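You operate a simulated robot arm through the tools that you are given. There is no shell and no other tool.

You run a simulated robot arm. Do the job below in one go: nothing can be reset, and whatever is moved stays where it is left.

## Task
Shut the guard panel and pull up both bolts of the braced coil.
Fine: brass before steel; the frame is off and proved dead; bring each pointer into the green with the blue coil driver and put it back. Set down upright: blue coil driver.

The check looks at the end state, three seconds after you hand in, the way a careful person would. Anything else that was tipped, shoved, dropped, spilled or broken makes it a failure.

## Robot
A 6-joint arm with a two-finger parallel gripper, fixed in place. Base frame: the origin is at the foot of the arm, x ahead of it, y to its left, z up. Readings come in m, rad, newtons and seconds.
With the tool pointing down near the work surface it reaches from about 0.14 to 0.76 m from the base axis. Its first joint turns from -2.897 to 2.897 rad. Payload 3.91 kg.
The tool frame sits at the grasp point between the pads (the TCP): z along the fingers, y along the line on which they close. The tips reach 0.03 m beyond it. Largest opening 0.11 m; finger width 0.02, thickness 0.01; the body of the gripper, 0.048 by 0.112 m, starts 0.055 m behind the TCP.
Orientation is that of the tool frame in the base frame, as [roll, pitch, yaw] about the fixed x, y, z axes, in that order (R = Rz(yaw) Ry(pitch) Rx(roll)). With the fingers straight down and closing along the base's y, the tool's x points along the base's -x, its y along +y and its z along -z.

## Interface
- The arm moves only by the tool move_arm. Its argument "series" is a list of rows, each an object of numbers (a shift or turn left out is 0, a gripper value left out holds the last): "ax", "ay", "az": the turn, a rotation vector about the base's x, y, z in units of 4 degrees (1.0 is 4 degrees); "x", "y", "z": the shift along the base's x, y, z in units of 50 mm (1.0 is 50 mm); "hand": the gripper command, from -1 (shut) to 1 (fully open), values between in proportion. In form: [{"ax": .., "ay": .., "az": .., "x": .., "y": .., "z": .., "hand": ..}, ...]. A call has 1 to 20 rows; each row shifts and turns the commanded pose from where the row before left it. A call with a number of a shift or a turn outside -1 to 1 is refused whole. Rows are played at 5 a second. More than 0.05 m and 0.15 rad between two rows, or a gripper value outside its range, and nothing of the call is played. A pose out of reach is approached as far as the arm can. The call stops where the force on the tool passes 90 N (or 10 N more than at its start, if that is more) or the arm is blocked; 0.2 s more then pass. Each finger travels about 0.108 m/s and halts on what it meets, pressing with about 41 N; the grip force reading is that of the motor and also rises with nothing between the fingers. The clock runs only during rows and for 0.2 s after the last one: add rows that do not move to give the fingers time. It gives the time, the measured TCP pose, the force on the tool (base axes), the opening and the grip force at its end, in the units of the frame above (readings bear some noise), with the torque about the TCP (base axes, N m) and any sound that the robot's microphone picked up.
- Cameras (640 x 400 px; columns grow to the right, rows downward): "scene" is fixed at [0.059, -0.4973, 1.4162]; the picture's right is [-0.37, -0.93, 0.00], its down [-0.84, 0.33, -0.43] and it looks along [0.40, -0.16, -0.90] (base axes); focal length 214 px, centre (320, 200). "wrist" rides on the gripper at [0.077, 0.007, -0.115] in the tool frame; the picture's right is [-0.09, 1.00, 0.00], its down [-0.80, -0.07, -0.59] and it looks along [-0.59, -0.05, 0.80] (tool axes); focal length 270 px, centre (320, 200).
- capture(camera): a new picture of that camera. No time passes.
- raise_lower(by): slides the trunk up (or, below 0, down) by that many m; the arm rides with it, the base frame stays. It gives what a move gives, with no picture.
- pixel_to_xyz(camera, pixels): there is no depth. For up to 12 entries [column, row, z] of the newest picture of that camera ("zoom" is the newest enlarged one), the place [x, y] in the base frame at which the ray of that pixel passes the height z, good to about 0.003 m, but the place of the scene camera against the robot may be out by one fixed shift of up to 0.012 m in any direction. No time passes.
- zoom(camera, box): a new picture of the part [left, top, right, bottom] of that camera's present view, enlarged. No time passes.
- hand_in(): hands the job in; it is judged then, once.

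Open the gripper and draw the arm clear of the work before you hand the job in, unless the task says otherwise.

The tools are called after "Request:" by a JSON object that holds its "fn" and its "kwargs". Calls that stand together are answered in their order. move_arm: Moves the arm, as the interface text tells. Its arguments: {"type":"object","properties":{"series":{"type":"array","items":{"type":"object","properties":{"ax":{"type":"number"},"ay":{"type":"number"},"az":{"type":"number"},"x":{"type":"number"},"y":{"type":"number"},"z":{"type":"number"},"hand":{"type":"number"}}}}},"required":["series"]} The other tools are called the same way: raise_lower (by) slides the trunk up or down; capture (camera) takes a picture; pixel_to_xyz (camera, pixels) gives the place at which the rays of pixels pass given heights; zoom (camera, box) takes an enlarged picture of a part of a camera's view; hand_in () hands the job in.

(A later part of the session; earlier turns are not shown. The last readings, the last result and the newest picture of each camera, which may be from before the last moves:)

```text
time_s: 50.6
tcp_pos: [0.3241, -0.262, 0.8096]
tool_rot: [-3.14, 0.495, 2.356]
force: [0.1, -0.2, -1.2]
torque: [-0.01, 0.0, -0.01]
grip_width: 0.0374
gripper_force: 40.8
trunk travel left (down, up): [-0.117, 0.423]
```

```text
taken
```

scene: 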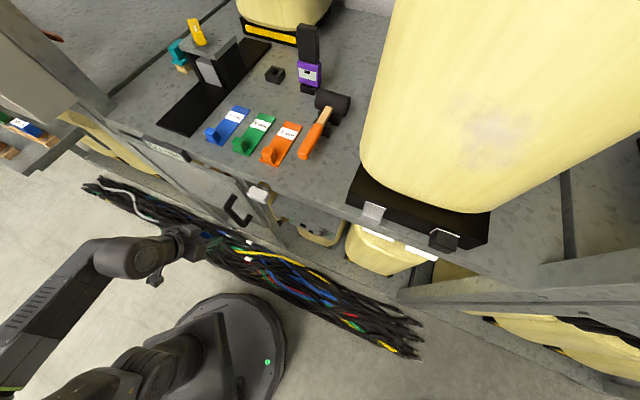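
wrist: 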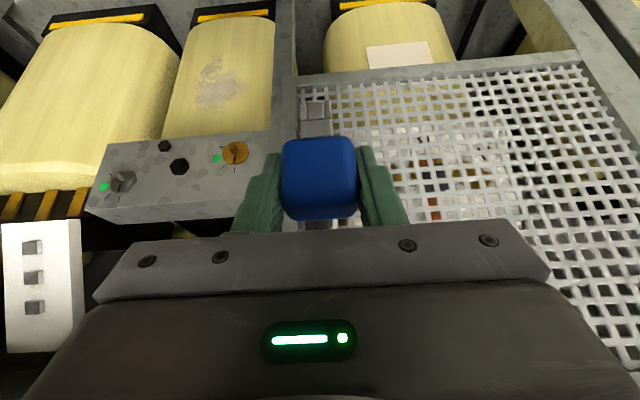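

From here the brace is seen more frontally (brass at wrist (233,152), steel at (118,182)). I enlarge both bolts.

Request:
{"fn": "zoom", "kwargs": {"camera": "wrist", "box": [190, 125, 270, 175]}}

Request:
{"fn": "zoom", "kwargs": {"camera": "wrist", "box": [80, 155, 160, 205]}}

Request:
{"fn": "pixel_to_xyz", "kwargs": {"camera": "wrist", "pixels": [[234, 154, 0.66], [234, 154, 0.68], [234, 154, 0.7], [234, 154, 0.72], [122, 184, 0.66], [122, 184, 0.68], [122, 184, 0.7], [122, 184, 0.72]]}}

```text
8.00 times, centred on (230, 150) of wrist
```

zoom: 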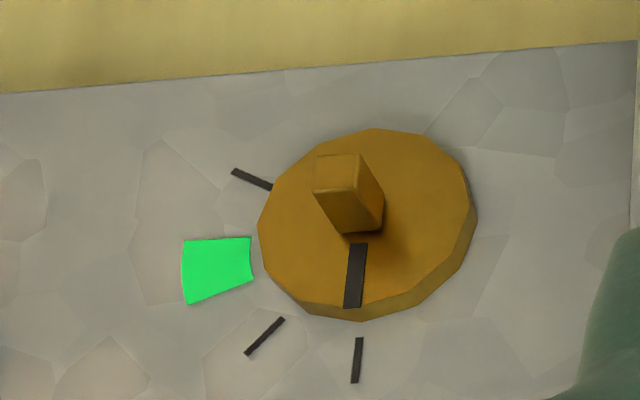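

```text
8.00 times, centred on (120, 180) of wrist
```

zoom: 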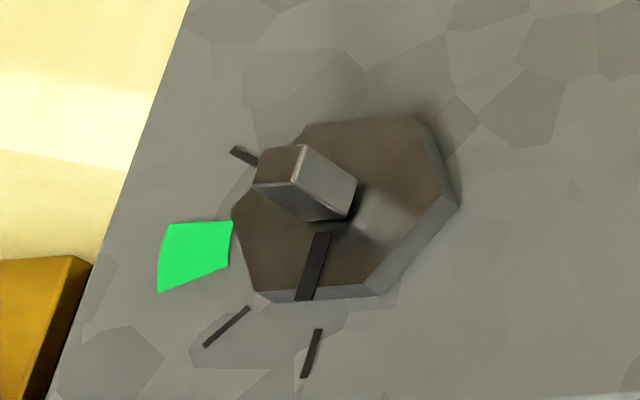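

```text
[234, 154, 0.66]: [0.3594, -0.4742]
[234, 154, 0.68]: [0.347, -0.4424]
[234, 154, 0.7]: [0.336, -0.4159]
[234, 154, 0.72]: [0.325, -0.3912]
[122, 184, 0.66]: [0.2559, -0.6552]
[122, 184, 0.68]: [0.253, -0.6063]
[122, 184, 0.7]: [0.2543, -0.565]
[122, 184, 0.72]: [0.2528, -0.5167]
```

Combining three wrist views, the brass disc is at about r 0.596, u −0.082, z 0.647 and the steel one at r 0.595, u −0.238, z 0.680 (r = depth toward bench, u = along it to the left). I first shift the hand to open space in front of the brace.

Request:
{"fn": "move_arm", "kwargs": {"series": [{"x": -0.666, "y": -0.53, "z": -0.4}, {"x": -0.666, "y": -0.53, "z": -0.4}, {"x": -0.666, "y": -0.53, "z": -0.4}, {}]}}

Request:
{"fn": "capture", "kwargs": {"camera": "wrist"}}

Request:
{"fn": "capture", "kwargs": {"camera": "scene"}}

```text
time_s: 51.6
tcp_pos: [0.2228, -0.3403, 0.7489]
tool_rot: [-3.141, 0.496, 2.356]
force: [0.2, 0.4, -1.1]
torque: [-0.01, -0.02, 0.01]
grip_width: 0.0374
gripper_force: 41.4
trunk travel left (down, up): [-0.117, 0.423]
```

```text
taken
```

wrist: 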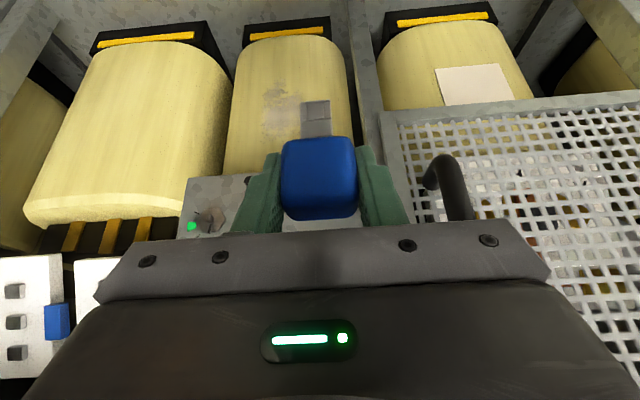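

```text
taken
```

scene: 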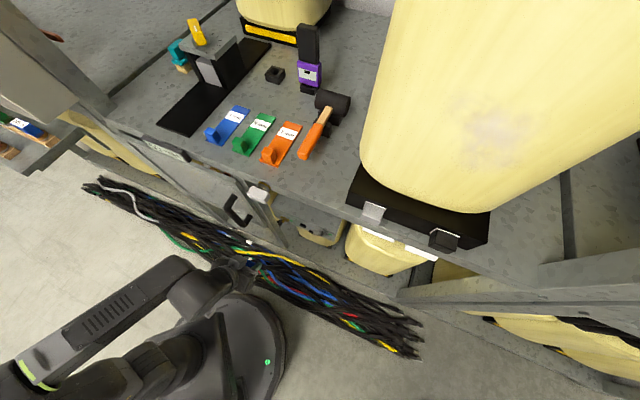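

The hand is free in front of the brace; the panel's handle is to the right in the picture. I turn the hand about a single axis so that the driver will point at the bench with the hand on its right-hand side, half of the turn first.

Request:
{"fn": "move_arm", "kwargs": {"series": [{"ax": -0.98, "az": 0.693}, {"ax": -0.98, "az": 0.693}, {"ax": -0.98, "az": 0.693}, {"ax": -0.98, "az": 0.693}, {"ax": -0.98, "az": 0.693}, {"ax": -0.98, "az": 0.693}, {"ax": -0.98, "az": 0.693}, {"ax": -0.98, "az": 0.693}, {}]}}

Request:
{"fn": "capture", "kwargs": {"camera": "wrist"}}

Request:
{"fn": "capture", "kwargs": {"camera": "scene"}}

```text
time_s: 53.6
tcp_pos: [0.2236, -0.3424, 0.7507]
tool_rot: [-2.528, 0.72, 3.112]
force: [0.1, 0.3, -1.0]
torque: [0.0, 0.0, -0.02]
grip_width: 0.0376
gripper_force: 41.0
trunk travel left (down, up): [-0.117, 0.423]
```

```text
taken
```

wrist: 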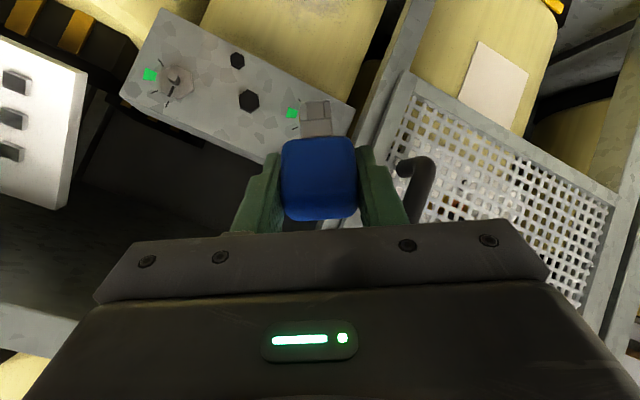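

```text
taken
```

scene: 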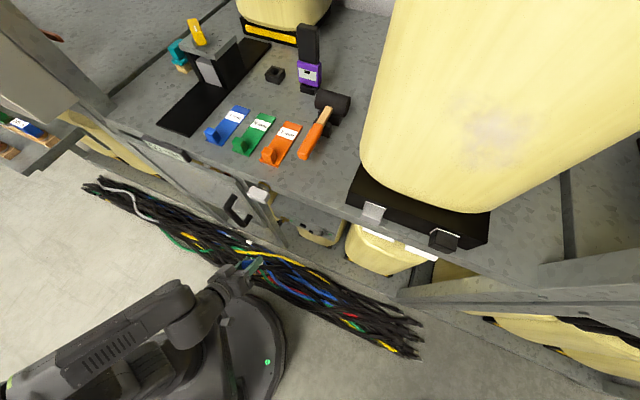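

The turn works with no force. I continue with the next part of it.

Request:
{"fn": "move_arm", "kwargs": {"series": [{"ax": -0.98, "az": 0.693}, {"ax": -0.98, "az": 0.693}, {"ax": -0.98, "az": 0.693}, {"ax": -0.98, "az": 0.693}, {"ax": -0.98, "az": 0.693}, {"ax": -0.98, "az": 0.693}, {"ax": -0.98, "az": 0.693}, {"ax": -0.98, "az": 0.693}, {}]}}

Request:
{"fn": "capture", "kwargs": {"camera": "wrist"}}

Request:
{"fn": "capture", "kwargs": {"camera": "scene"}}

```text
time_s: 55.6
tcp_pos: [0.2211, -0.3385, 0.7993]
tool_rot: [-1.907, 0.525, -2.402]
force: [0.0, 0.2, -2.0]
torque: [0.0, -0.01, 0.01]
grip_width: 0.0376
gripper_force: 41.2
out of reach, approached as far as the arm can: row 6, 7, 8
trunk travel left (down, up): [-0.117, 0.423]
```

```text
taken
```

wrist: 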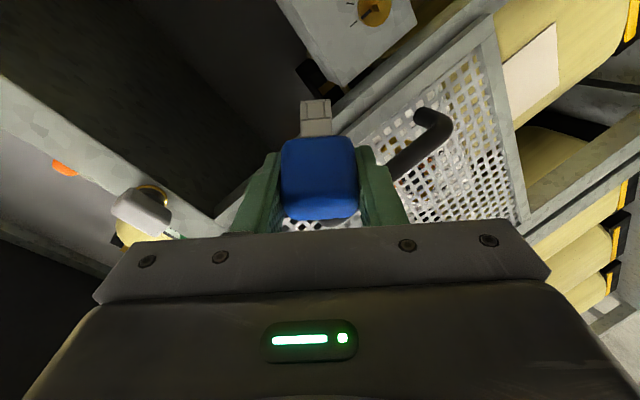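

```text
taken
```

scene: 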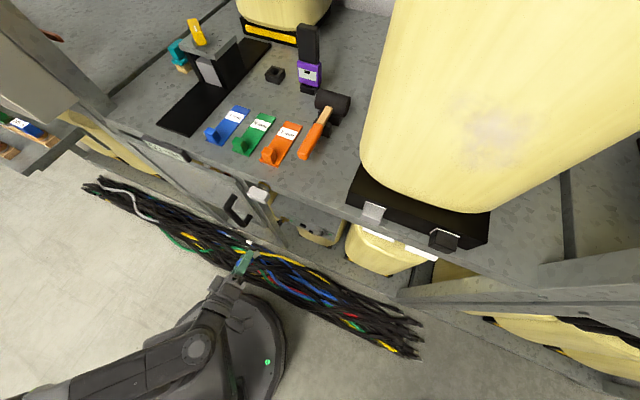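

The last three rows were out of reach because the wrist came too near the base (TCP r only 0.40). I move the commanded pose 8 cm toward the bench, which is still well short of the brace, so that it becomes reachable again.

Request:
{"fn": "move_arm", "kwargs": {"series": [{"x": 0.2829, "y": -0.2829}, {"x": 0.2829, "y": -0.2829}, {"x": 0.2829, "y": -0.2829}, {"x": 0.2829, "y": -0.2829}, {}]}}

Request:
{"fn": "capture", "kwargs": {"camera": "wrist"}}

Request:
{"fn": "capture", "kwargs": {"camera": "scene"}}

```text
time_s: 56.8
tcp_pos: [0.2787, -0.3946, 0.8061]
tool_rot: [-1.905, 0.524, -2.403]
force: [0.0, 0.4, -0.9]
torque: [0.02, -0.03, 0.0]
grip_width: 0.0374
gripper_force: 40.7
out of reach, approached as far as the arm can: row 2
trunk travel left (down, up): [-0.117, 0.423]
```

```text
taken
```

wrist: 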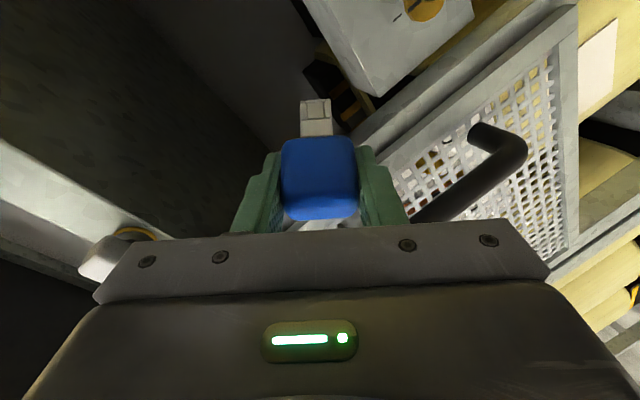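

```text
taken
```

scene: 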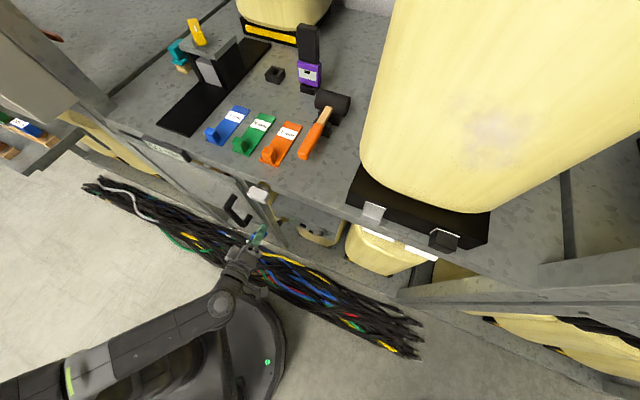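

The commanded pose is now taken from the reached one (r 0.476, u −0.082, z 0.806) and the orientation is exactly on path. I finish the remaining 43° of the turn.

Request:
{"fn": "move_arm", "kwargs": {"series": [{"ax": -0.98, "az": 0.693}, {"ax": -0.98, "az": 0.693}, {"ax": -0.98, "az": 0.693}, {"ax": -0.98, "az": 0.693}, {"ax": -0.98, "az": 0.693}, {"ax": -0.98, "az": 0.693}, {"ax": -0.98, "az": 0.693}, {"ax": -0.98, "az": 0.693}, {"ax": -0.98, "az": 0.693}, {}]}}

Request:
{"fn": "capture", "kwargs": {"camera": "wrist"}}

Request:
{"fn": "capture", "kwargs": {"camera": "scene"}}

```text
time_s: 59.0
tcp_pos: [0.2808, -0.3799, 1.056]
tool_rot: [-1.577, 0.008, -1.861]
force: [0.4, 0.0, -0.3]
torque: [0.02, 0.01, 0.0]
grip_width: 0.0373
gripper_force: 41.1
out of reach, approached as far as the arm can: row 1, 2, 3, 4, 5, 6, 7, 8, 9
trunk travel left (down, up): [-0.117, 0.423]
```

```text
taken
```

wrist: 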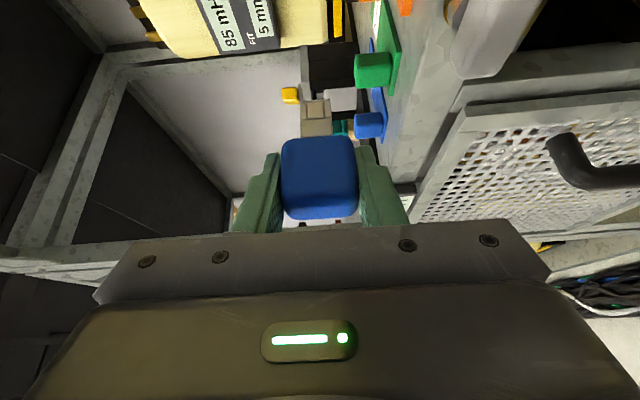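

```text
taken
```

scene: 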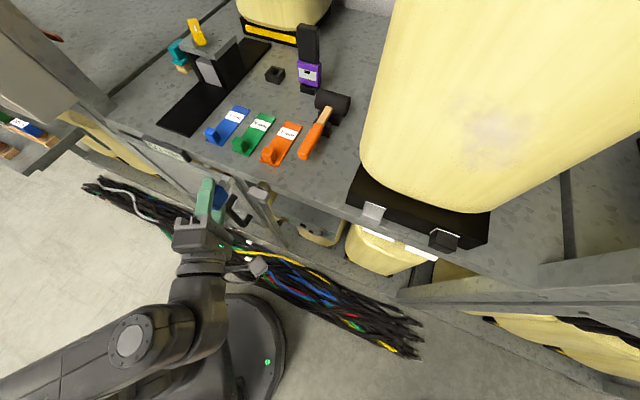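

The arm could not fold that much at this height, so it slid up to z = 1.056, luckily in free space; the orientation is right, though (driver pointing level at the bench, hand to its right). The wrist must sit well below the shoulder, so I pull back, go sideways to the right in front of the bench, raise the trunk, and descend there.

Request:
{"fn": "move_arm", "kwargs": {"series": [{"x": -0.474, "y": 0.474}, {"x": -0.474, "y": 0.474}, {"x": -0.6, "y": -0.6}, {"x": -0.6, "y": -0.6}, {"x": -0.6, "y": -0.6}, {"x": -0.6, "y": -0.6}, {}]}}

Request:
{"fn": "capture", "kwargs": {"camera": "wrist"}}

Request:
{"fn": "capture", "kwargs": {"camera": "scene"}}

```text
time_s: 60.6
tcp_pos: [0.1137, -0.4529, 1.0658]
tool_rot: [-1.566, 0.001, -1.864]
force: [0.0, 0.1, -1.3]
torque: [-0.01, -0.01, 0.02]
grip_width: 0.0377
gripper_force: 41.2
out of reach, approached as far as the arm can: row 3, 4
trunk travel left (down, up): [-0.117, 0.423]
```

```text
taken
```

wrist: 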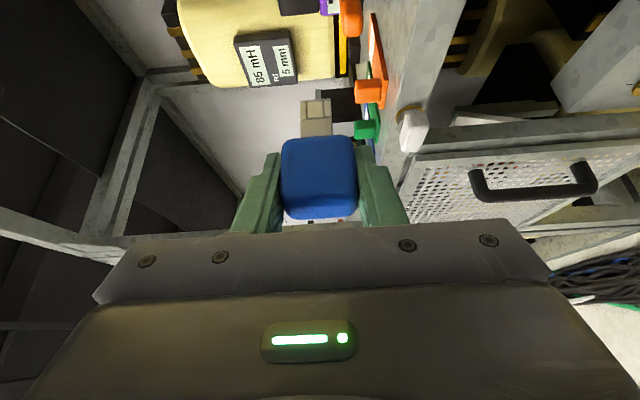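

```text
taken
```

scene: 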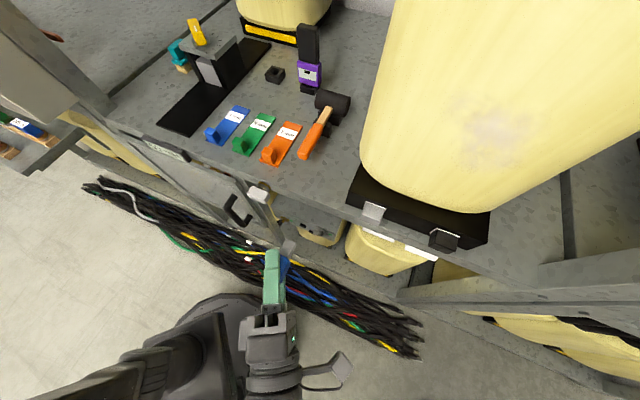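

The hand is at u ≈ −0.24 now, clear of the bench (scene shows it at (275,290)). I continue 18 cm to the right.

Request:
{"fn": "move_arm", "kwargs": {"series": [{"x": -0.6, "y": -0.6}, {"x": -0.6, "y": -0.6}, {"x": -0.6, "y": -0.6}, {"x": -0.6, "y": -0.6}, {}]}}

Request:
{"fn": "raise_lower", "kwargs": {"by": 0.3}}

Request:
{"fn": "capture", "kwargs": {"camera": "scene"}}

Request:
{"fn": "capture", "kwargs": {"camera": "wrist"}}

```text
time_s: 61.8
tcp_pos: [-0.0063, -0.5705, 1.0661]
tool_rot: [-1.568, 0.0, -1.86]
force: [0.3, 0.4, -1.4]
torque: [0.03, 0.02, 0.02]
grip_width: 0.0375
gripper_force: 41.2
trunk travel left (down, up): [-0.117, 0.423]
```

```text
time_s: 64.8
tcp_pos: [-0.0066, -0.5716, 1.3654]
tool_rot: [-1.57, -0.001, -1.861]
force: [-0.1, 0.3, -0.6]
torque: [0.0, -0.02, -0.02]
grip_width: 0.0374
gripper_force: 40.9
trunk travel left (down, up): [-0.417, 0.123]
```

```text
taken
```

scene: 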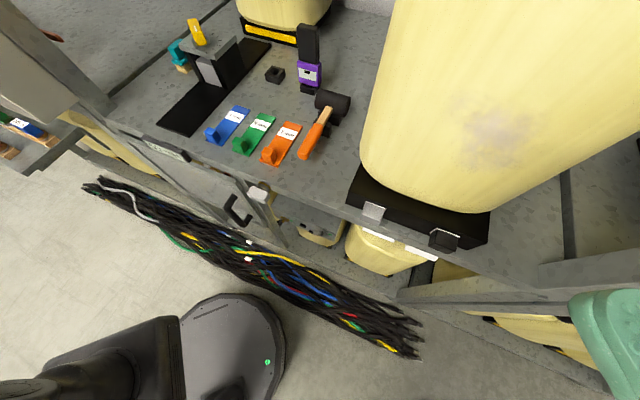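

```text
taken
```

wrist: 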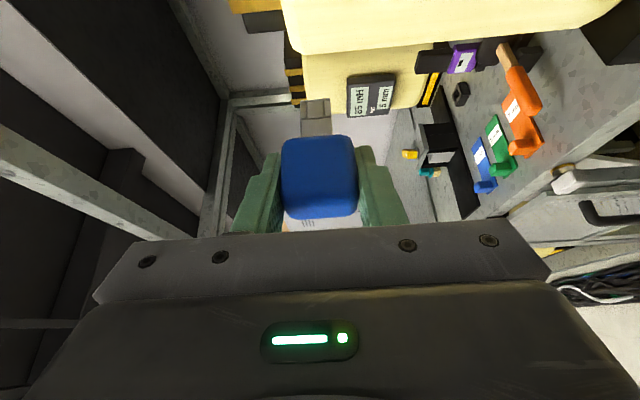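

The trunk is up and the hand is to the right at u ≈ −0.41, r ≈ 0.40. I now descend with the arm, half way first.

Request:
{"fn": "move_arm", "kwargs": {"series": [{"z": -1}, {"z": -1}, {"z": -1}, {"z": -1}, {"z": -1}, {"z": -1}, {"z": -1}, {}]}}

Request:
{"fn": "capture", "kwargs": {"camera": "scene"}}

Request:
{"fn": "capture", "kwargs": {"camera": "wrist"}}

```text
time_s: 66.6
tcp_pos: [-0.074, -0.7008, 1.1866]
tool_rot: [-1.569, 0.002, -1.86]
force: [-0.8, -0.4, -1.0]
torque: [-0.02, 0.02, 0.03]
grip_width: 0.0376
gripper_force: 41.0
out of reach, approached as far as the arm can: row 2, 3, 4, 5, 6, 7
trunk travel left (down, up): [-0.417, 0.123]
```

```text
taken
```

scene: 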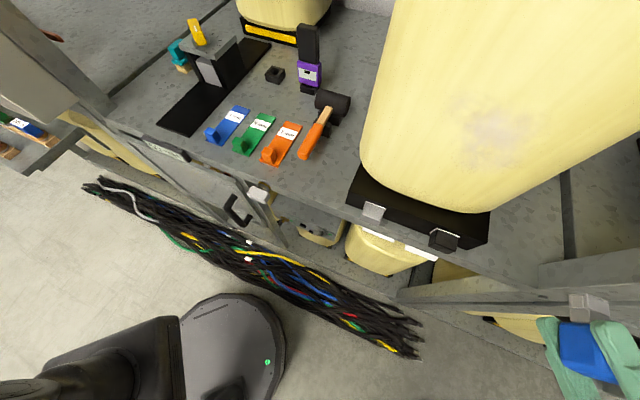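

```text
taken
```

wrist: 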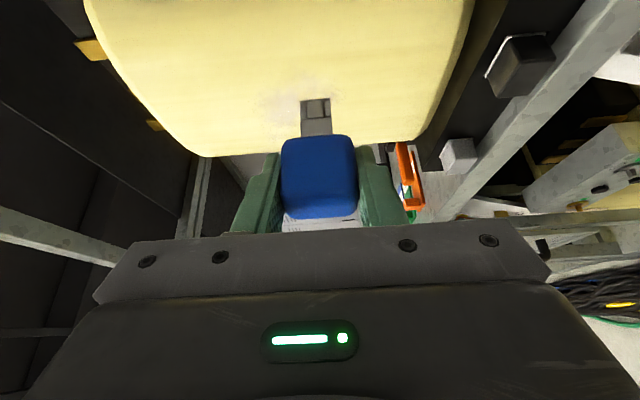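

The flags show the limit comes from the wrist having to point far across the arm's own direction in this roll; it slid out to u ≈ −0.55 near the big coil. This roll is unsuitable, so I back away toward the left at this height first.

Request:
{"fn": "move_arm", "kwargs": {"series": [{"x": -0.2, "y": 0.2, "z": 0.3}, {"x": 0.5, "y": 0.7, "z": 0.3}, {"x": 0.5, "y": 0.7, "z": 0.3}, {"x": 0.6, "y": 0.6}, {"x": 0.6, "y": 0.6}, {"x": 0.6, "y": 0.6}, {}]}}

Request:
{"fn": "capture", "kwargs": {"camera": "scene"}}

Request:
{"fn": "capture", "kwargs": {"camera": "wrist"}}

```text
time_s: 68.2
tcp_pos: [0.0273, -0.5882, 1.3135]
tool_rot: [-1.571, 0.007, -1.861]
force: [0.6, 0.7, -0.8]
torque: [0.0, 0.01, -0.01]
grip_width: 0.0376
gripper_force: 41.6
out of reach, approached as far as the arm can: row 2, 3, 4, 5, 6
trunk travel left (down, up): [-0.417, 0.123]
```

```text
taken
```

scene: 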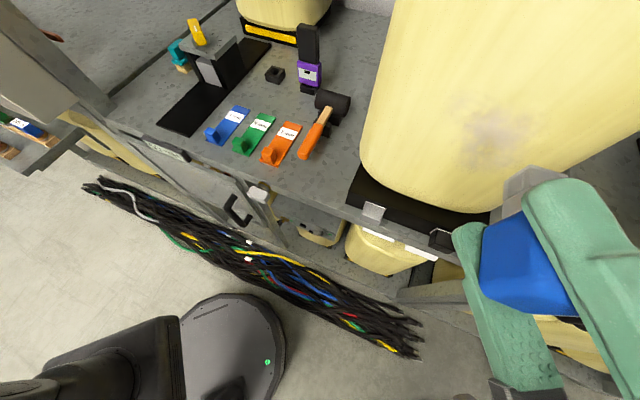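

```text
taken
```

wrist: 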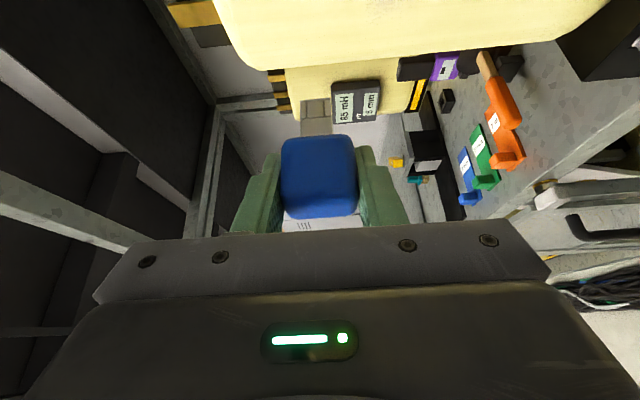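

Now at r ≈ 0.435, u ≈ −0.40, z = 1.31, clear of the coil. I rotate the hand back toward the natural pose with the driver hanging down, in steps.

Request:
{"fn": "move_arm", "kwargs": {"series": [{"ax": 0.98, "az": -0.693}, {"ax": 0.98, "az": -0.693}, {"ax": 0.98, "az": -0.693}, {"ax": 0.98, "az": -0.693}, {"ax": 0.98, "az": -0.693}, {"ax": 0.98, "az": -0.693}, {"ax": 0.98, "az": -0.693}, {"ax": 0.98, "az": -0.693}, {"ax": 0.98, "az": -0.693}, {"ax": 0.98, "az": -0.693}, {"ax": 0.98, "az": -0.693}, {"ax": 0.98, "az": -0.693}, {}]}}

Request:
{"fn": "capture", "kwargs": {"camera": "scene"}}

```text
time_s: 71.0
tcp_pos: [0.0277, -0.5878, 1.3156]
tool_rot: [-2.101, 0.643, -2.658]
force: [-0.2, 0.4, -0.6]
torque: [-0.03, 0.01, 0.0]
grip_width: 0.0373
gripper_force: 40.7
trunk travel left (down, up): [-0.417, 0.123]
```

```text
taken
```

scene: 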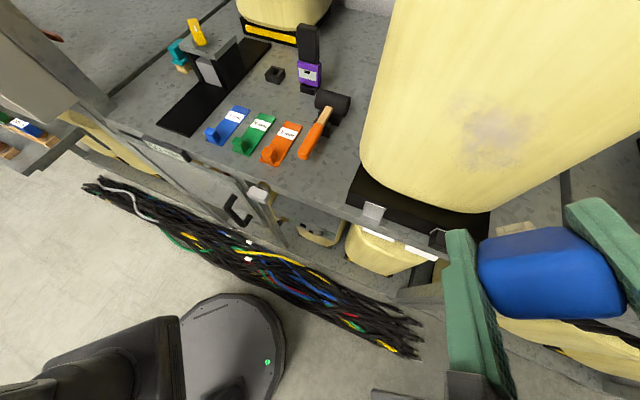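

No flags now. I finish rotating back and shift left at the same time, toward the middle in front of the bench.

Request:
{"fn": "move_arm", "kwargs": {"series": [{"ax": 0.98, "az": -0.693, "x": 0.38, "y": 0.38}, {"ax": 0.98, "az": -0.693, "x": 0.38, "y": 0.38}, {"ax": 0.98, "az": -0.693, "x": 0.38, "y": 0.38}, {"ax": 0.98, "az": -0.693, "x": 0.38, "y": 0.38}, {"ax": 0.98, "az": -0.693, "x": 0.38, "y": 0.38}, {"ax": 0.98, "az": -0.693, "x": 0.38, "y": 0.38}, {"ax": 0.98, "az": -0.693, "x": 0.38, "y": 0.38}, {"ax": 0.98, "az": -0.693, "x": 0.38, "y": 0.38}, {"ax": 0.98, "az": -0.693, "x": 0.38, "y": 0.38}, {"ax": 0.98, "az": -0.693, "x": 0.38, "y": 0.38}, {"ax": 0.98, "az": -0.693, "x": 0.38, "y": 0.38}, {"ax": 0.98, "az": -0.693, "x": 0.38, "y": 0.38}, {"ax": 0.98, "az": -0.693, "x": 0.38, "y": 0.38}, {}]}}

Request:
{"fn": "capture", "kwargs": {"camera": "wrist"}}

Request:
{"fn": "capture", "kwargs": {"camera": "scene"}}

```text
time_s: 74.0
tcp_pos: [0.2737, -0.3404, 1.3158]
tool_rot: [-3.14, 0.497, 2.355]
force: [-0.4, 0.3, -0.5]
torque: [-0.01, 0.02, 0.0]
grip_width: 0.0375
gripper_force: 41.1
trunk travel left (down, up): [-0.417, 0.123]
```

```text
taken
```

wrist: 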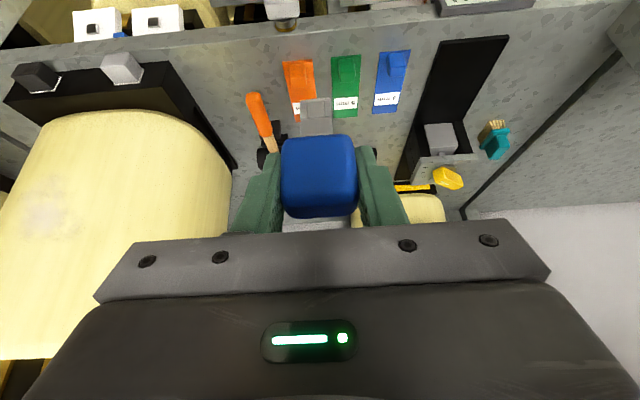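

```text
taken
```

scene: 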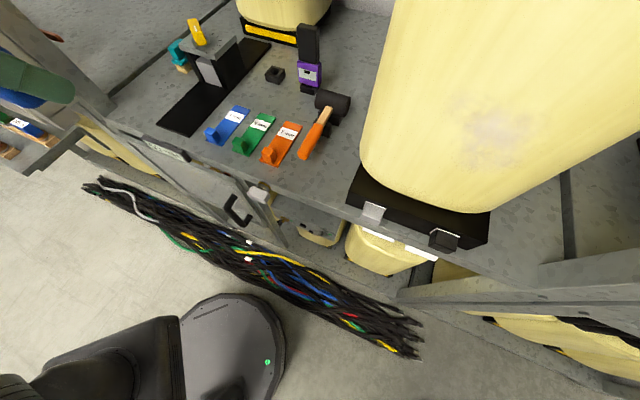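

The hand is back in its natural pose and the driver sits unchanged in the grip. I now plan to roll the hand the other way round the driver (hand ends above the driver axis, sloping down toward the bolt), with the trunk low; first I lower the trunk.

Request:
{"fn": "raise_lower", "kwargs": {"by": -0.37}}

Request:
{"fn": "capture", "kwargs": {"camera": "scene"}}

Request:
{"fn": "capture", "kwargs": {"camera": "wrist"}}

```text
time_s: 77.6
tcp_pos: [0.2743, -0.3417, 0.9464]
tool_rot: [-3.14, 0.495, 2.357]
force: [0.1, 0.0, -1.5]
torque: [-0.02, 0.01, 0.02]
grip_width: 0.0373
gripper_force: 41.3
trunk travel left (down, up): [-0.047, 0.493]
```

```text
taken
```

scene: 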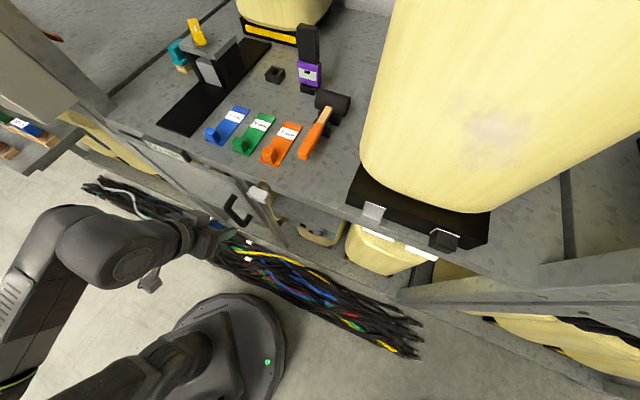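

```text
taken
```

wrist: 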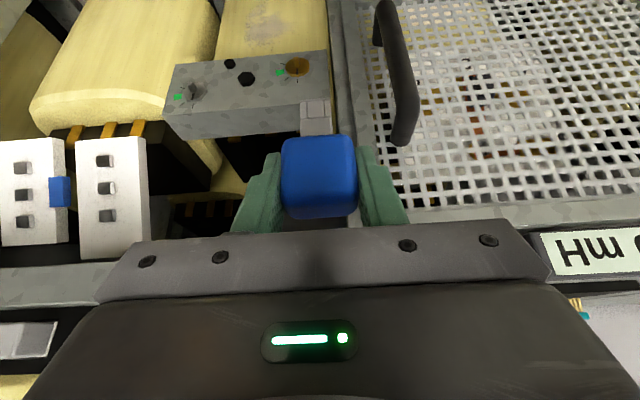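

All clear at z = 0.946, r ≈ 0.436. I begin the 180° roll about the axis between "down" and "toward the bench", first 45°.

Request:
{"fn": "move_arm", "kwargs": {"series": [{"ax": 0.7031, "ay": -0.7031, "az": -0.9944}, {"ax": 0.7031, "ay": -0.7031, "az": -0.9944}, {"ax": 0.7031, "ay": -0.7031, "az": -0.9944}, {"ax": 0.7031, "ay": -0.7031, "az": -0.9944}, {"ax": 0.7031, "ay": -0.7031, "az": -0.9944}, {"ax": 0.7031, "ay": -0.7031, "az": -0.9944}, {"ax": 0.7031, "ay": -0.7031, "az": -0.9944}, {"ax": 0.7031, "ay": -0.7031, "az": -0.9944}, {}]}}

Request:
{"fn": "capture", "kwargs": {"camera": "scene"}}

Request:
{"fn": "capture", "kwargs": {"camera": "wrist"}}

```text
time_s: 79.6
tcp_pos: [0.2747, -0.3402, 0.9442]
tool_rot: [2.596, 0.278, 1.572]
force: [-0.5, 0.1, -0.5]
torque: [-0.01, 0.01, 0.01]
grip_width: 0.0374
gripper_force: 40.6
trunk travel left (down, up): [-0.047, 0.493]
```

```text
taken
```

scene: 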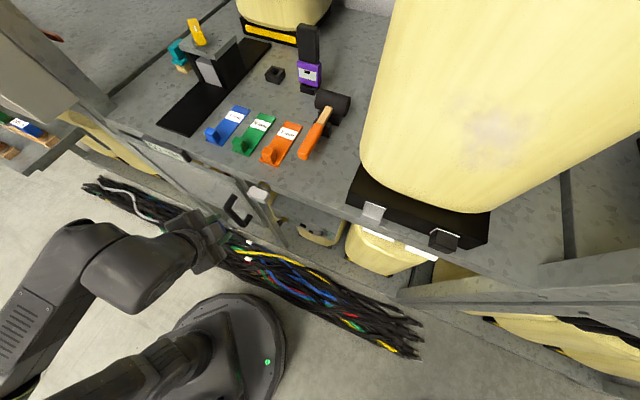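

```text
taken
```

wrist: 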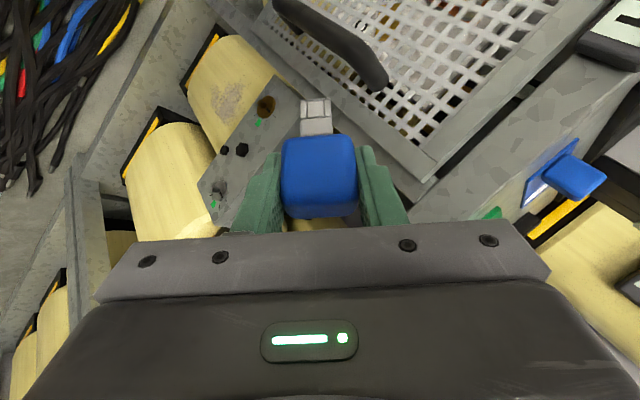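

No flags and the position is held. I continue with the next 45°.

Request:
{"fn": "move_arm", "kwargs": {"series": [{"ax": 0.7031, "ay": -0.7031, "az": -0.9944}, {"ax": 0.7031, "ay": -0.7031, "az": -0.9944}, {"ax": 0.7031, "ay": -0.7031, "az": -0.9944}, {"ax": 0.7031, "ay": -0.7031, "az": -0.9944}, {"ax": 0.7031, "ay": -0.7031, "az": -0.9944}, {"ax": 0.7031, "ay": -0.7031, "az": -0.9944}, {"ax": 0.7031, "ay": -0.7031, "az": -0.9944}, {"ax": 0.7031, "ay": -0.7031, "az": -0.9944}, {}]}}

Request:
{"fn": "capture", "kwargs": {"camera": "scene"}}

Request:
{"fn": "capture", "kwargs": {"camera": "wrist"}}

```text
time_s: 81.6
tcp_pos: [0.2742, -0.3414, 0.946]
tool_rot: [2.337, -0.202, 0.991]
force: [-0.4, -0.3, -0.6]
torque: [0.02, 0.04, 0.03]
grip_width: 0.0373
gripper_force: 40.9
trunk travel left (down, up): [-0.047, 0.493]
```

```text
taken
```

scene: 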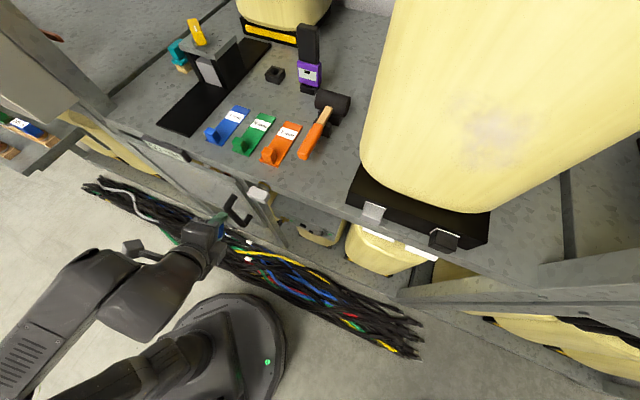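

```text
taken
```

wrist: 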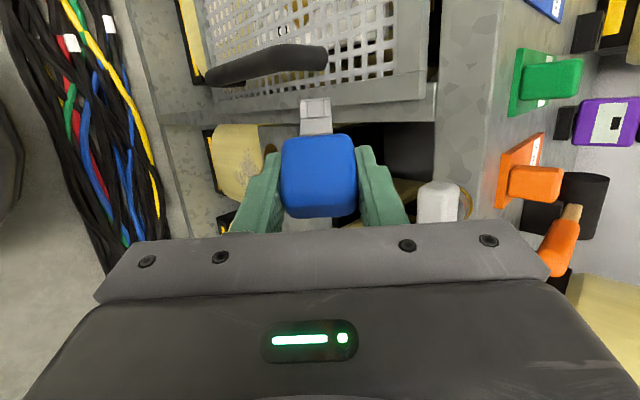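

Half of the roll is done without trouble. I continue with another 45°.

Request:
{"fn": "move_arm", "kwargs": {"series": [{"ax": 0.7031, "ay": -0.7031, "az": -0.9944}, {"ax": 0.7031, "ay": -0.7031, "az": -0.9944}, {"ax": 0.7031, "ay": -0.7031, "az": -0.9944}, {"ax": 0.7031, "ay": -0.7031, "az": -0.9944}, {"ax": 0.7031, "ay": -0.7031, "az": -0.9944}, {"ax": 0.7031, "ay": -0.7031, "az": -0.9944}, {"ax": 0.7031, "ay": -0.7031, "az": -0.9944}, {"ax": 0.7031, "ay": -0.7031, "az": -0.9944}, {}]}}

Request:
{"fn": "capture", "kwargs": {"camera": "scene"}}

Request:
{"fn": "capture", "kwargs": {"camera": "wrist"}}

```text
time_s: 83.6
tcp_pos: [0.274, -0.3408, 0.9451]
tool_rot: [2.392, -0.748, 0.396]
force: [-0.7, -0.9, -0.3]
torque: [0.01, 0.02, -0.02]
grip_width: 0.0375
gripper_force: 41.1
trunk travel left (down, up): [-0.047, 0.493]
```

```text
taken
```

scene: 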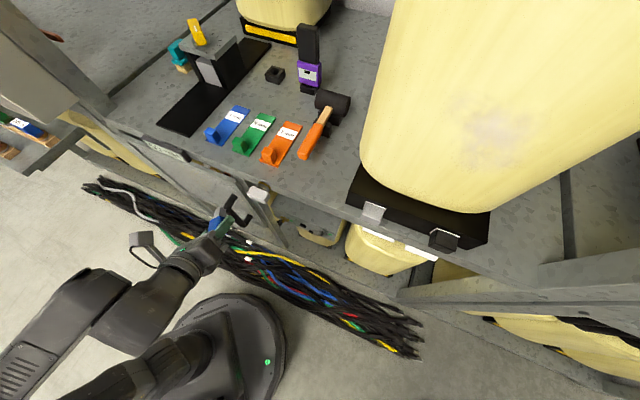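

```text
taken
```

wrist: 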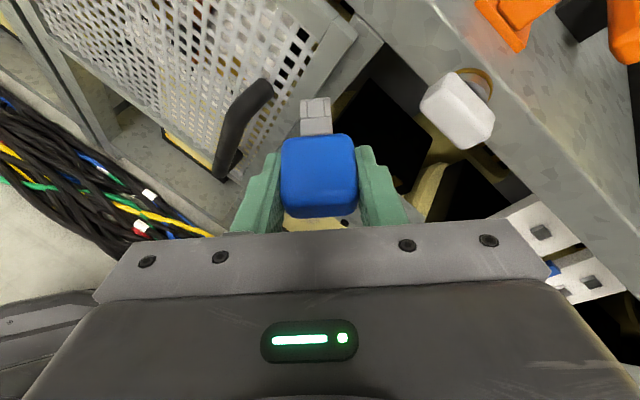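

Still unflagged. I finish the last 45° of the roll.

Request:
{"fn": "move_arm", "kwargs": {"series": [{"ax": 0.7031, "ay": -0.7031, "az": -0.9944}, {"ax": 0.7031, "ay": -0.7031, "az": -0.9944}, {"ax": 0.7031, "ay": -0.7031, "az": -0.9944}, {"ax": 0.7031, "ay": -0.7031, "az": -0.9944}, {"ax": 0.7031, "ay": -0.7031, "az": -0.9944}, {"ax": 0.7031, "ay": -0.7031, "az": -0.9944}, {"ax": 0.7031, "ay": -0.7031, "az": -0.9944}, {"ax": 0.7031, "ay": -0.7031, "az": -0.9944}, {}]}}

Request:
{"fn": "capture", "kwargs": {"camera": "scene"}}

Request:
{"fn": "capture", "kwargs": {"camera": "wrist"}}

```text
time_s: 85.6
tcp_pos: [0.2744, -0.3404, 0.9456]
tool_rot: [-3.139, -1.071, -0.787]
force: [-0.6, -0.8, -0.8]
torque: [0.0, 0.0, 0.0]
grip_width: 0.0374
gripper_force: 40.9
trunk travel left (down, up): [-0.047, 0.493]
```

```text
taken
```

scene: 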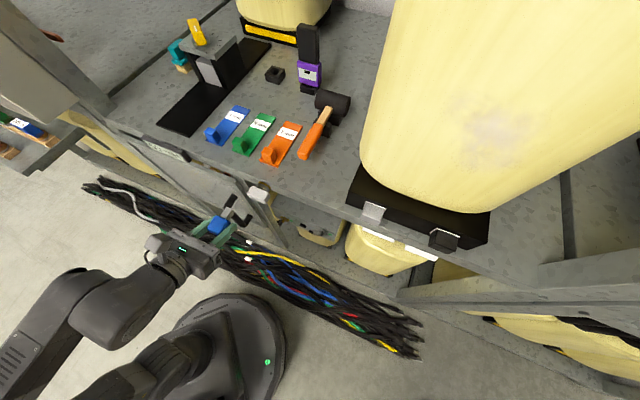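

```text
taken
```

wrist: 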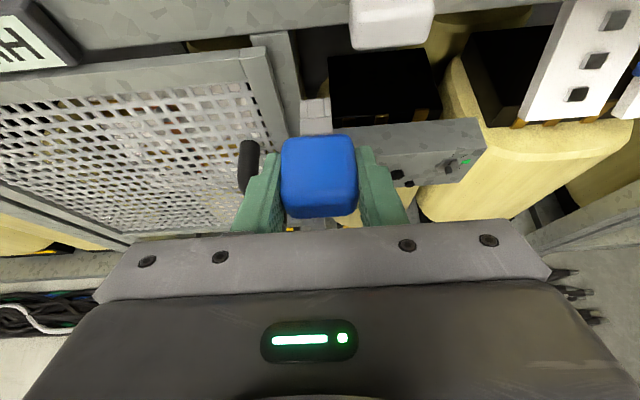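

The roll succeeded: the driver points level toward the bench (roll ψ = 180°) and the hand slopes down from above, with the camera above it. I lower the trunk the last bit and then move in front of the brass bolt.

Request:
{"fn": "raise_lower", "kwargs": {"by": -0.045}}

Request:
{"fn": "move_arm", "kwargs": {"series": [{"x": -0.25, "y": -0.77}, {"z": -0.6}, {"z": -0.6}, {}]}}

Request:
{"fn": "capture", "kwargs": {"camera": "wrist"}}

Request:
{"fn": "capture", "kwargs": {"camera": "scene"}}

```text
time_s: 86.5
tcp_pos: [0.2751, -0.3409, 0.9011]
tool_rot: [-3.14, -1.074, -0.785]
force: [-0.3, -0.7, -1.1]
torque: [0.02, 0.0, -0.01]
grip_width: 0.0375
gripper_force: 41.1
trunk travel left (down, up): [-0.002, 0.538]
```

```text
time_s: 87.5
tcp_pos: [0.2624, -0.3786, 0.8394]
tool_rot: [-3.139, -1.073, -0.783]
force: [0.4, -0.4, 0.2]
torque: [-0.01, 0.0, 0.0]
grip_width: 0.0376
gripper_force: 40.4
trunk travel left (down, up): [-0.002, 0.538]
```

```text
taken
```

wrist: 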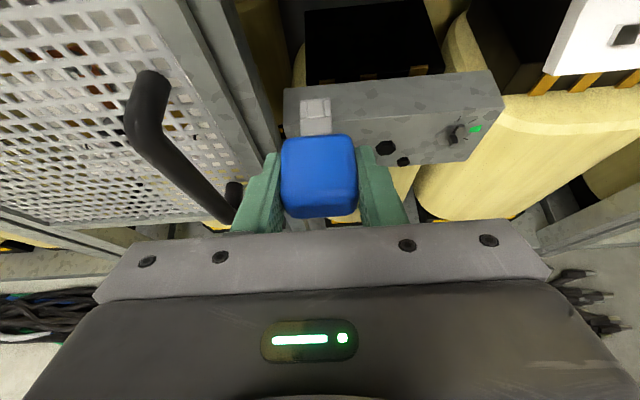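

```text
taken
```

scene: 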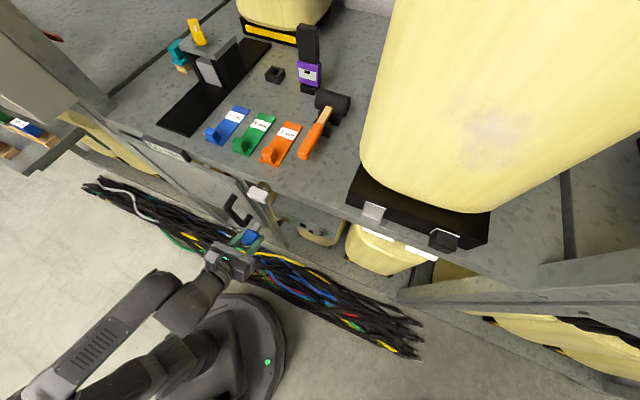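

Good: r 0.453, u −0.082, z 0.839, unflagged, with the steel bolt visible at (460,135). I go further down in small steps.

Request:
{"fn": "move_arm", "kwargs": {"series": [{"z": -0.6}, {"z": -0.6}, {"x": 0.14, "y": -0.14, "z": -0.6}, {"x": 0.14, "y": -0.14, "z": -0.4}, {}]}}

Request:
{"fn": "capture", "kwargs": {"camera": "wrist"}}

Request:
{"fn": "capture", "kwargs": {"camera": "scene"}}

```text
time_s: 88.7
tcp_pos: [0.2745, -0.3925, 0.7319]
tool_rot: [3.14, -1.075, -0.783]
force: [0.2, 0.0, -1.5]
torque: [0.04, -0.01, 0.01]
grip_width: 0.037
gripper_force: 41.1
trunk travel left (down, up): [-0.002, 0.538]
```

```text
taken
```

wrist: 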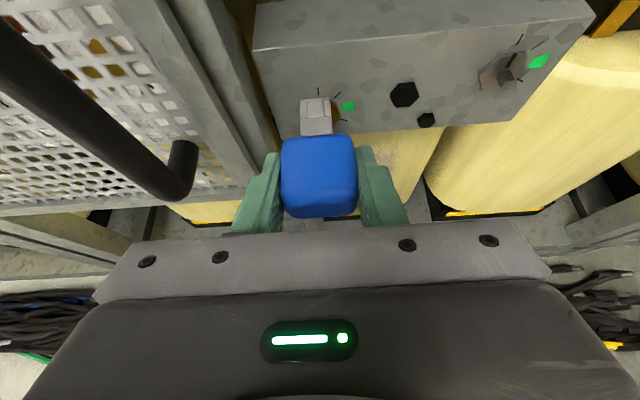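

```text
taken
```

scene: 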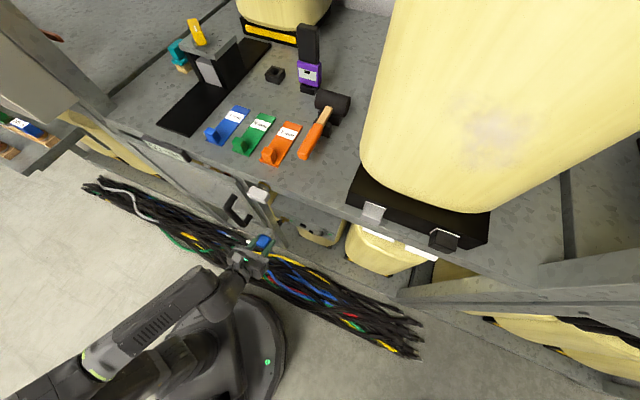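

The brass disc and its green mark (348,105) now appear right behind the socket tip (316,100). I enlarge that region to align.

Request:
{"fn": "zoom", "kwargs": {"camera": "wrist", "box": [270, 70, 390, 145]}}

Request:
{"fn": "zoom", "kwargs": {"camera": "wrist", "box": [440, 20, 600, 120]}}

Request:
{"fn": "zoom", "kwargs": {"camera": "scene", "box": [230, 200, 340, 270]}}

```text
5.33 times, centred on (330, 108) of wrist
```

zoom: 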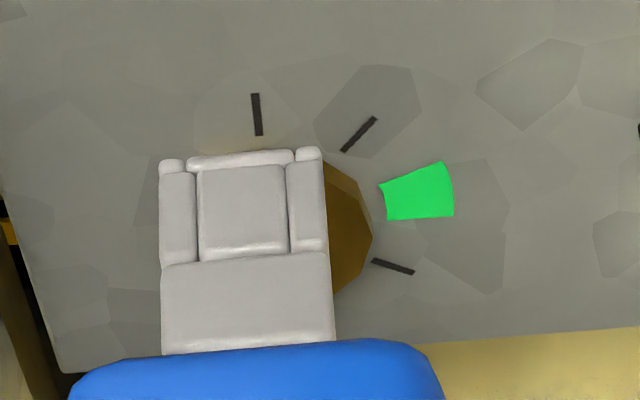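

```text
4.00 times, centred on (520, 70) of wrist
```

zoom: 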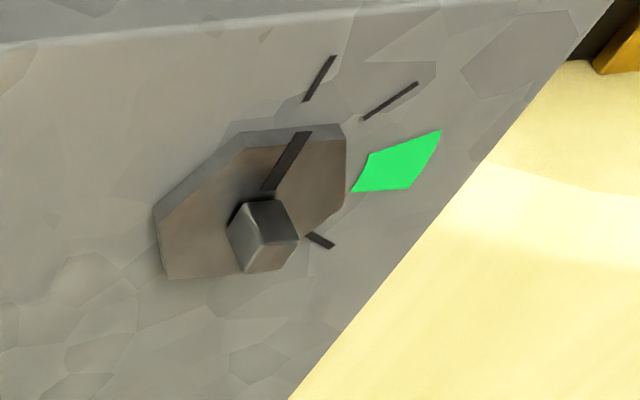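

```text
5.71 times, centred on (285, 235) of scene
```

zoom: 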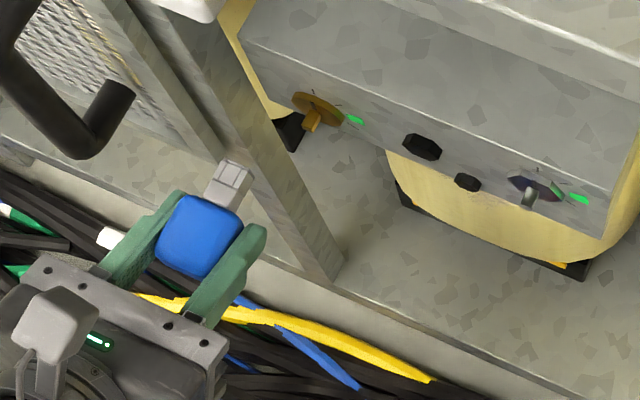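

From this and earlier wrist views the brass stub's centre is at r ≈ 0.597, u ≈ −0.0826, z ≈ 0.648 (disc face), stub about 13 mm long and 8 mm wide; the socket mouth is about 9.6 mm. I go down to its height, staying 5 cm short of it, and look again.

Request:
{"fn": "move_arm", "kwargs": {"series": [{"x": 0.08, "y": -0.07, "z": -0.55}, {"x": 0.08, "y": -0.07, "z": -0.55}, {"x": 0.08, "y": -0.07, "z": -0.4}, {}]}}

Request:
{"fn": "capture", "kwargs": {"camera": "wrist"}}

Request:
{"fn": "zoom", "kwargs": {"camera": "wrist", "box": [270, 40, 390, 115]}}

Request:
{"fn": "zoom", "kwargs": {"camera": "scene", "box": [230, 200, 340, 270]}}

```text
time_s: 89.7
tcp_pos: [0.2882, -0.4038, 0.6548]
tool_rot: [-3.14, -1.073, -0.786]
force: [0.0, -0.5, -1.2]
torque: [0.01, 0.03, 0.01]
grip_width: 0.0374
gripper_force: 40.9
trunk travel left (down, up): [-0.002, 0.538]
```

```text
taken
```

wrist: 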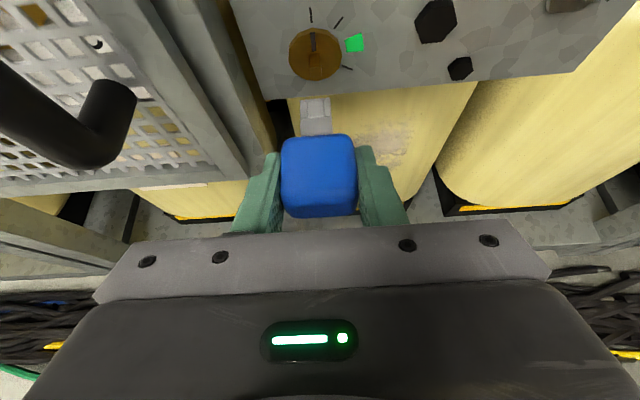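

```text
5.33 times, centred on (330, 78) of wrist
```

zoom: 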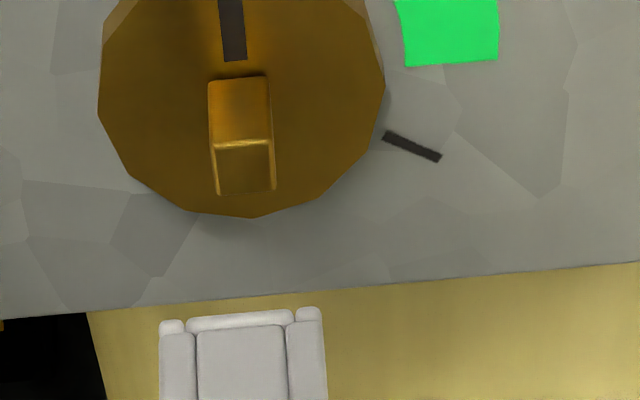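

```text
5.71 times, centred on (285, 235) of scene
```

zoom: 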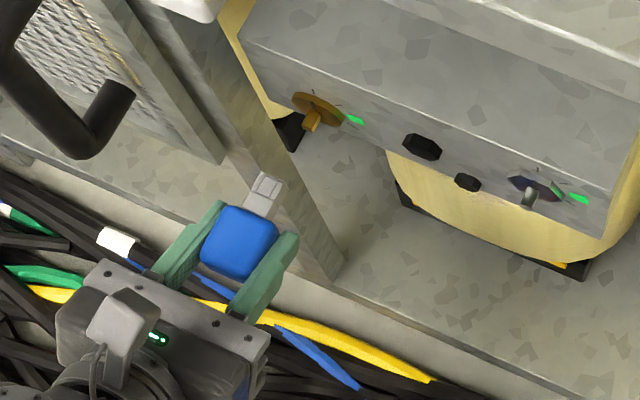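

The stub is now plainly visible: its end face is at zoom (244,168), about 7.6 mm wide, upright and square to the socket; it comes out at u ≈ −0.0822, z ≈ 0.6465, end at r ≈ 0.584. I move the socket mouth to about 8 mm short of the stub's end at that height.

Request:
{"fn": "move_arm", "kwargs": {"series": [{"x": 0.1, "y": -0.1, "z": -0.136}, {"x": 0.2, "y": -0.206}, {"x": 0.198, "y": -0.206}, {}]}}

Request:
{"fn": "zoom", "kwargs": {"camera": "wrist", "box": [270, 50, 390, 125]}}

Request:
{"fn": "zoom", "kwargs": {"camera": "scene", "box": [250, 200, 330, 250]}}

```text
time_s: 90.7
tcp_pos: [0.314, -0.4298, 0.6491]
tool_rot: [-3.141, -1.071, -0.782]
force: [-0.3, 1.0, -1.5]
torque: [0.0, -0.01, 0.0]
grip_width: 0.0374
gripper_force: 41.0
trunk travel left (down, up): [-0.002, 0.538]
```

```text
5.33 times, centred on (330, 88) of wrist
```

zoom: 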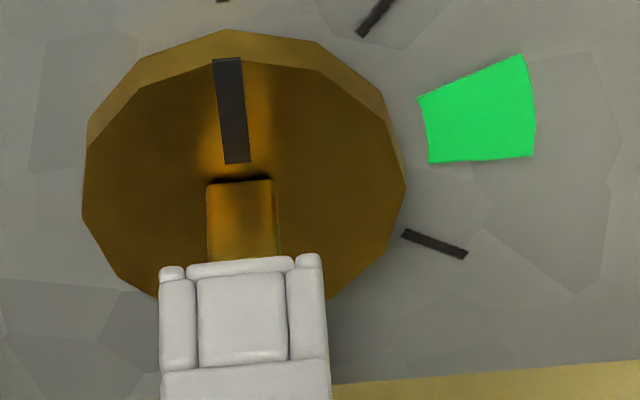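

```text
8.00 times, centred on (290, 225) of scene
```

zoom: 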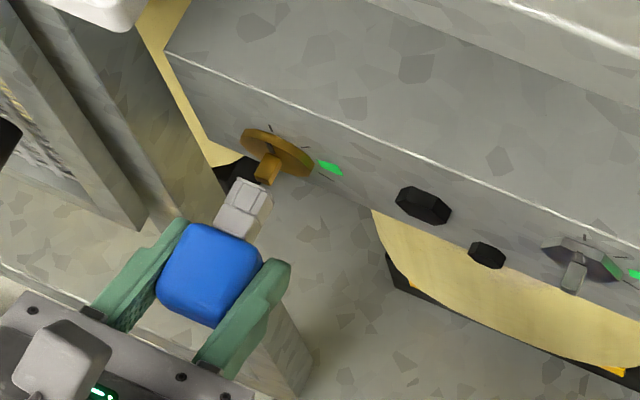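

Laterally the socket (zoom centre 244) lines up with the stub (206–281, centre 244). I now advance in millimetre steps and watch the force for contact with the stub's end.

Request:
{"fn": "move_arm", "kwargs": {"series": [{"x": 0.028, "y": -0.028}, {"x": 0.028, "y": -0.028}, {}]}}

Request:
{"fn": "move_arm", "kwargs": {"series": [{"x": 0.028, "y": -0.028}, {}]}}

Request:
{"fn": "zoom", "kwargs": {"camera": "wrist", "box": [270, 50, 390, 125]}}

```text
time_s: 91.5
tcp_pos: [0.3163, -0.4311, 0.6494]
tool_rot: [-3.139, -1.074, -0.784]
force: [1.4, -0.2, -0.7]
torque: [0.04, 0.0, 0.01]
grip_width: 0.0371
gripper_force: 41.2
trunk travel left (down, up): [-0.002, 0.538]
```

```text
time_s: 92.0
tcp_pos: [0.3167, -0.4323, 0.6484]
tool_rot: [-3.141, -1.072, -0.785]
force: [0.3, -0.5, -0.8]
torque: [0.03, 0.01, 0.02]
grip_width: 0.0376
gripper_force: 40.9
trunk travel left (down, up): [-0.002, 0.538]
```

```text
5.33 times, centred on (330, 88) of wrist
```

zoom: 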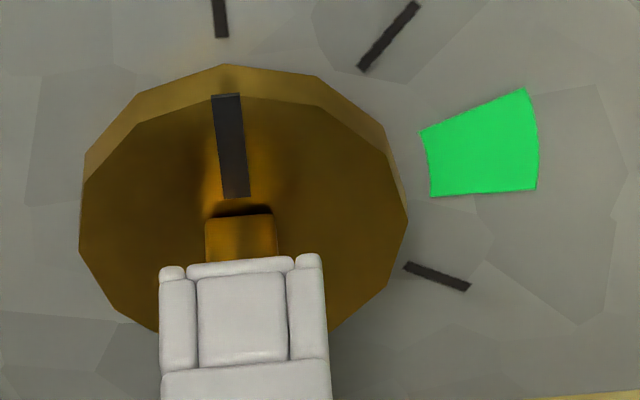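

No force yet, and the visible part of the stub is getting shorter (zoom y 212–258). I advance a few more millimetres.

Request:
{"fn": "move_arm", "kwargs": {"series": [{"x": 0.028, "y": -0.028}, {}]}}

Request:
{"fn": "move_arm", "kwargs": {"series": [{"x": 0.028, "y": -0.028}, {}]}}

Request:
{"fn": "zoom", "kwargs": {"camera": "wrist", "box": [270, 50, 390, 125]}}

Request:
{"fn": "zoom", "kwargs": {"camera": "scene", "box": [250, 200, 330, 250]}}

```text
time_s: 92.7
tcp_pos: [0.3182, -0.4344, 0.6489]
tool_rot: [-3.14, -1.074, -0.786]
force: [0.3, 0.3, -0.5]
torque: [0.02, -0.02, -0.01]
grip_width: 0.0375
gripper_force: 40.5
trunk travel left (down, up): [-0.002, 0.538]
```

```text
time_s: 93.2
tcp_pos: [0.3204, -0.4365, 0.6485]
tool_rot: [-3.138, -1.074, -0.784]
force: [0.7, 0.4, -1.3]
torque: [-0.02, 0.02, -0.01]
grip_width: 0.0375
gripper_force: 41.3
trunk travel left (down, up): [-0.002, 0.538]
```

```text
5.33 times, centred on (330, 88) of wrist
```

zoom: 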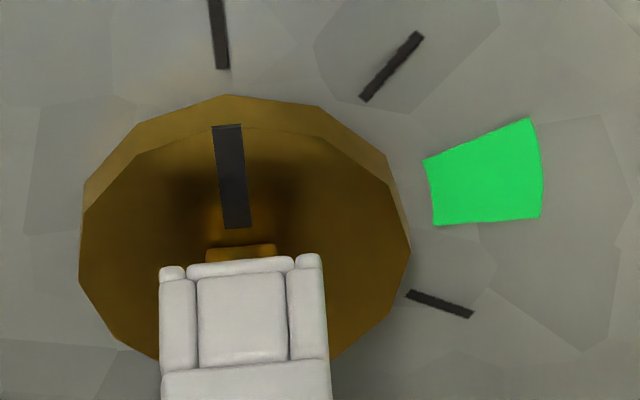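

```text
8.00 times, centred on (290, 225) of scene
```

zoom: 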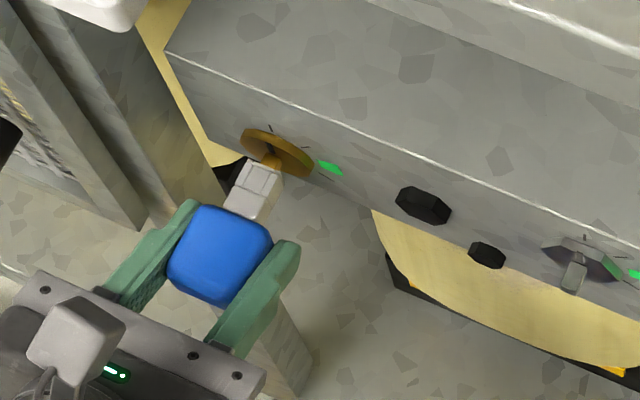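

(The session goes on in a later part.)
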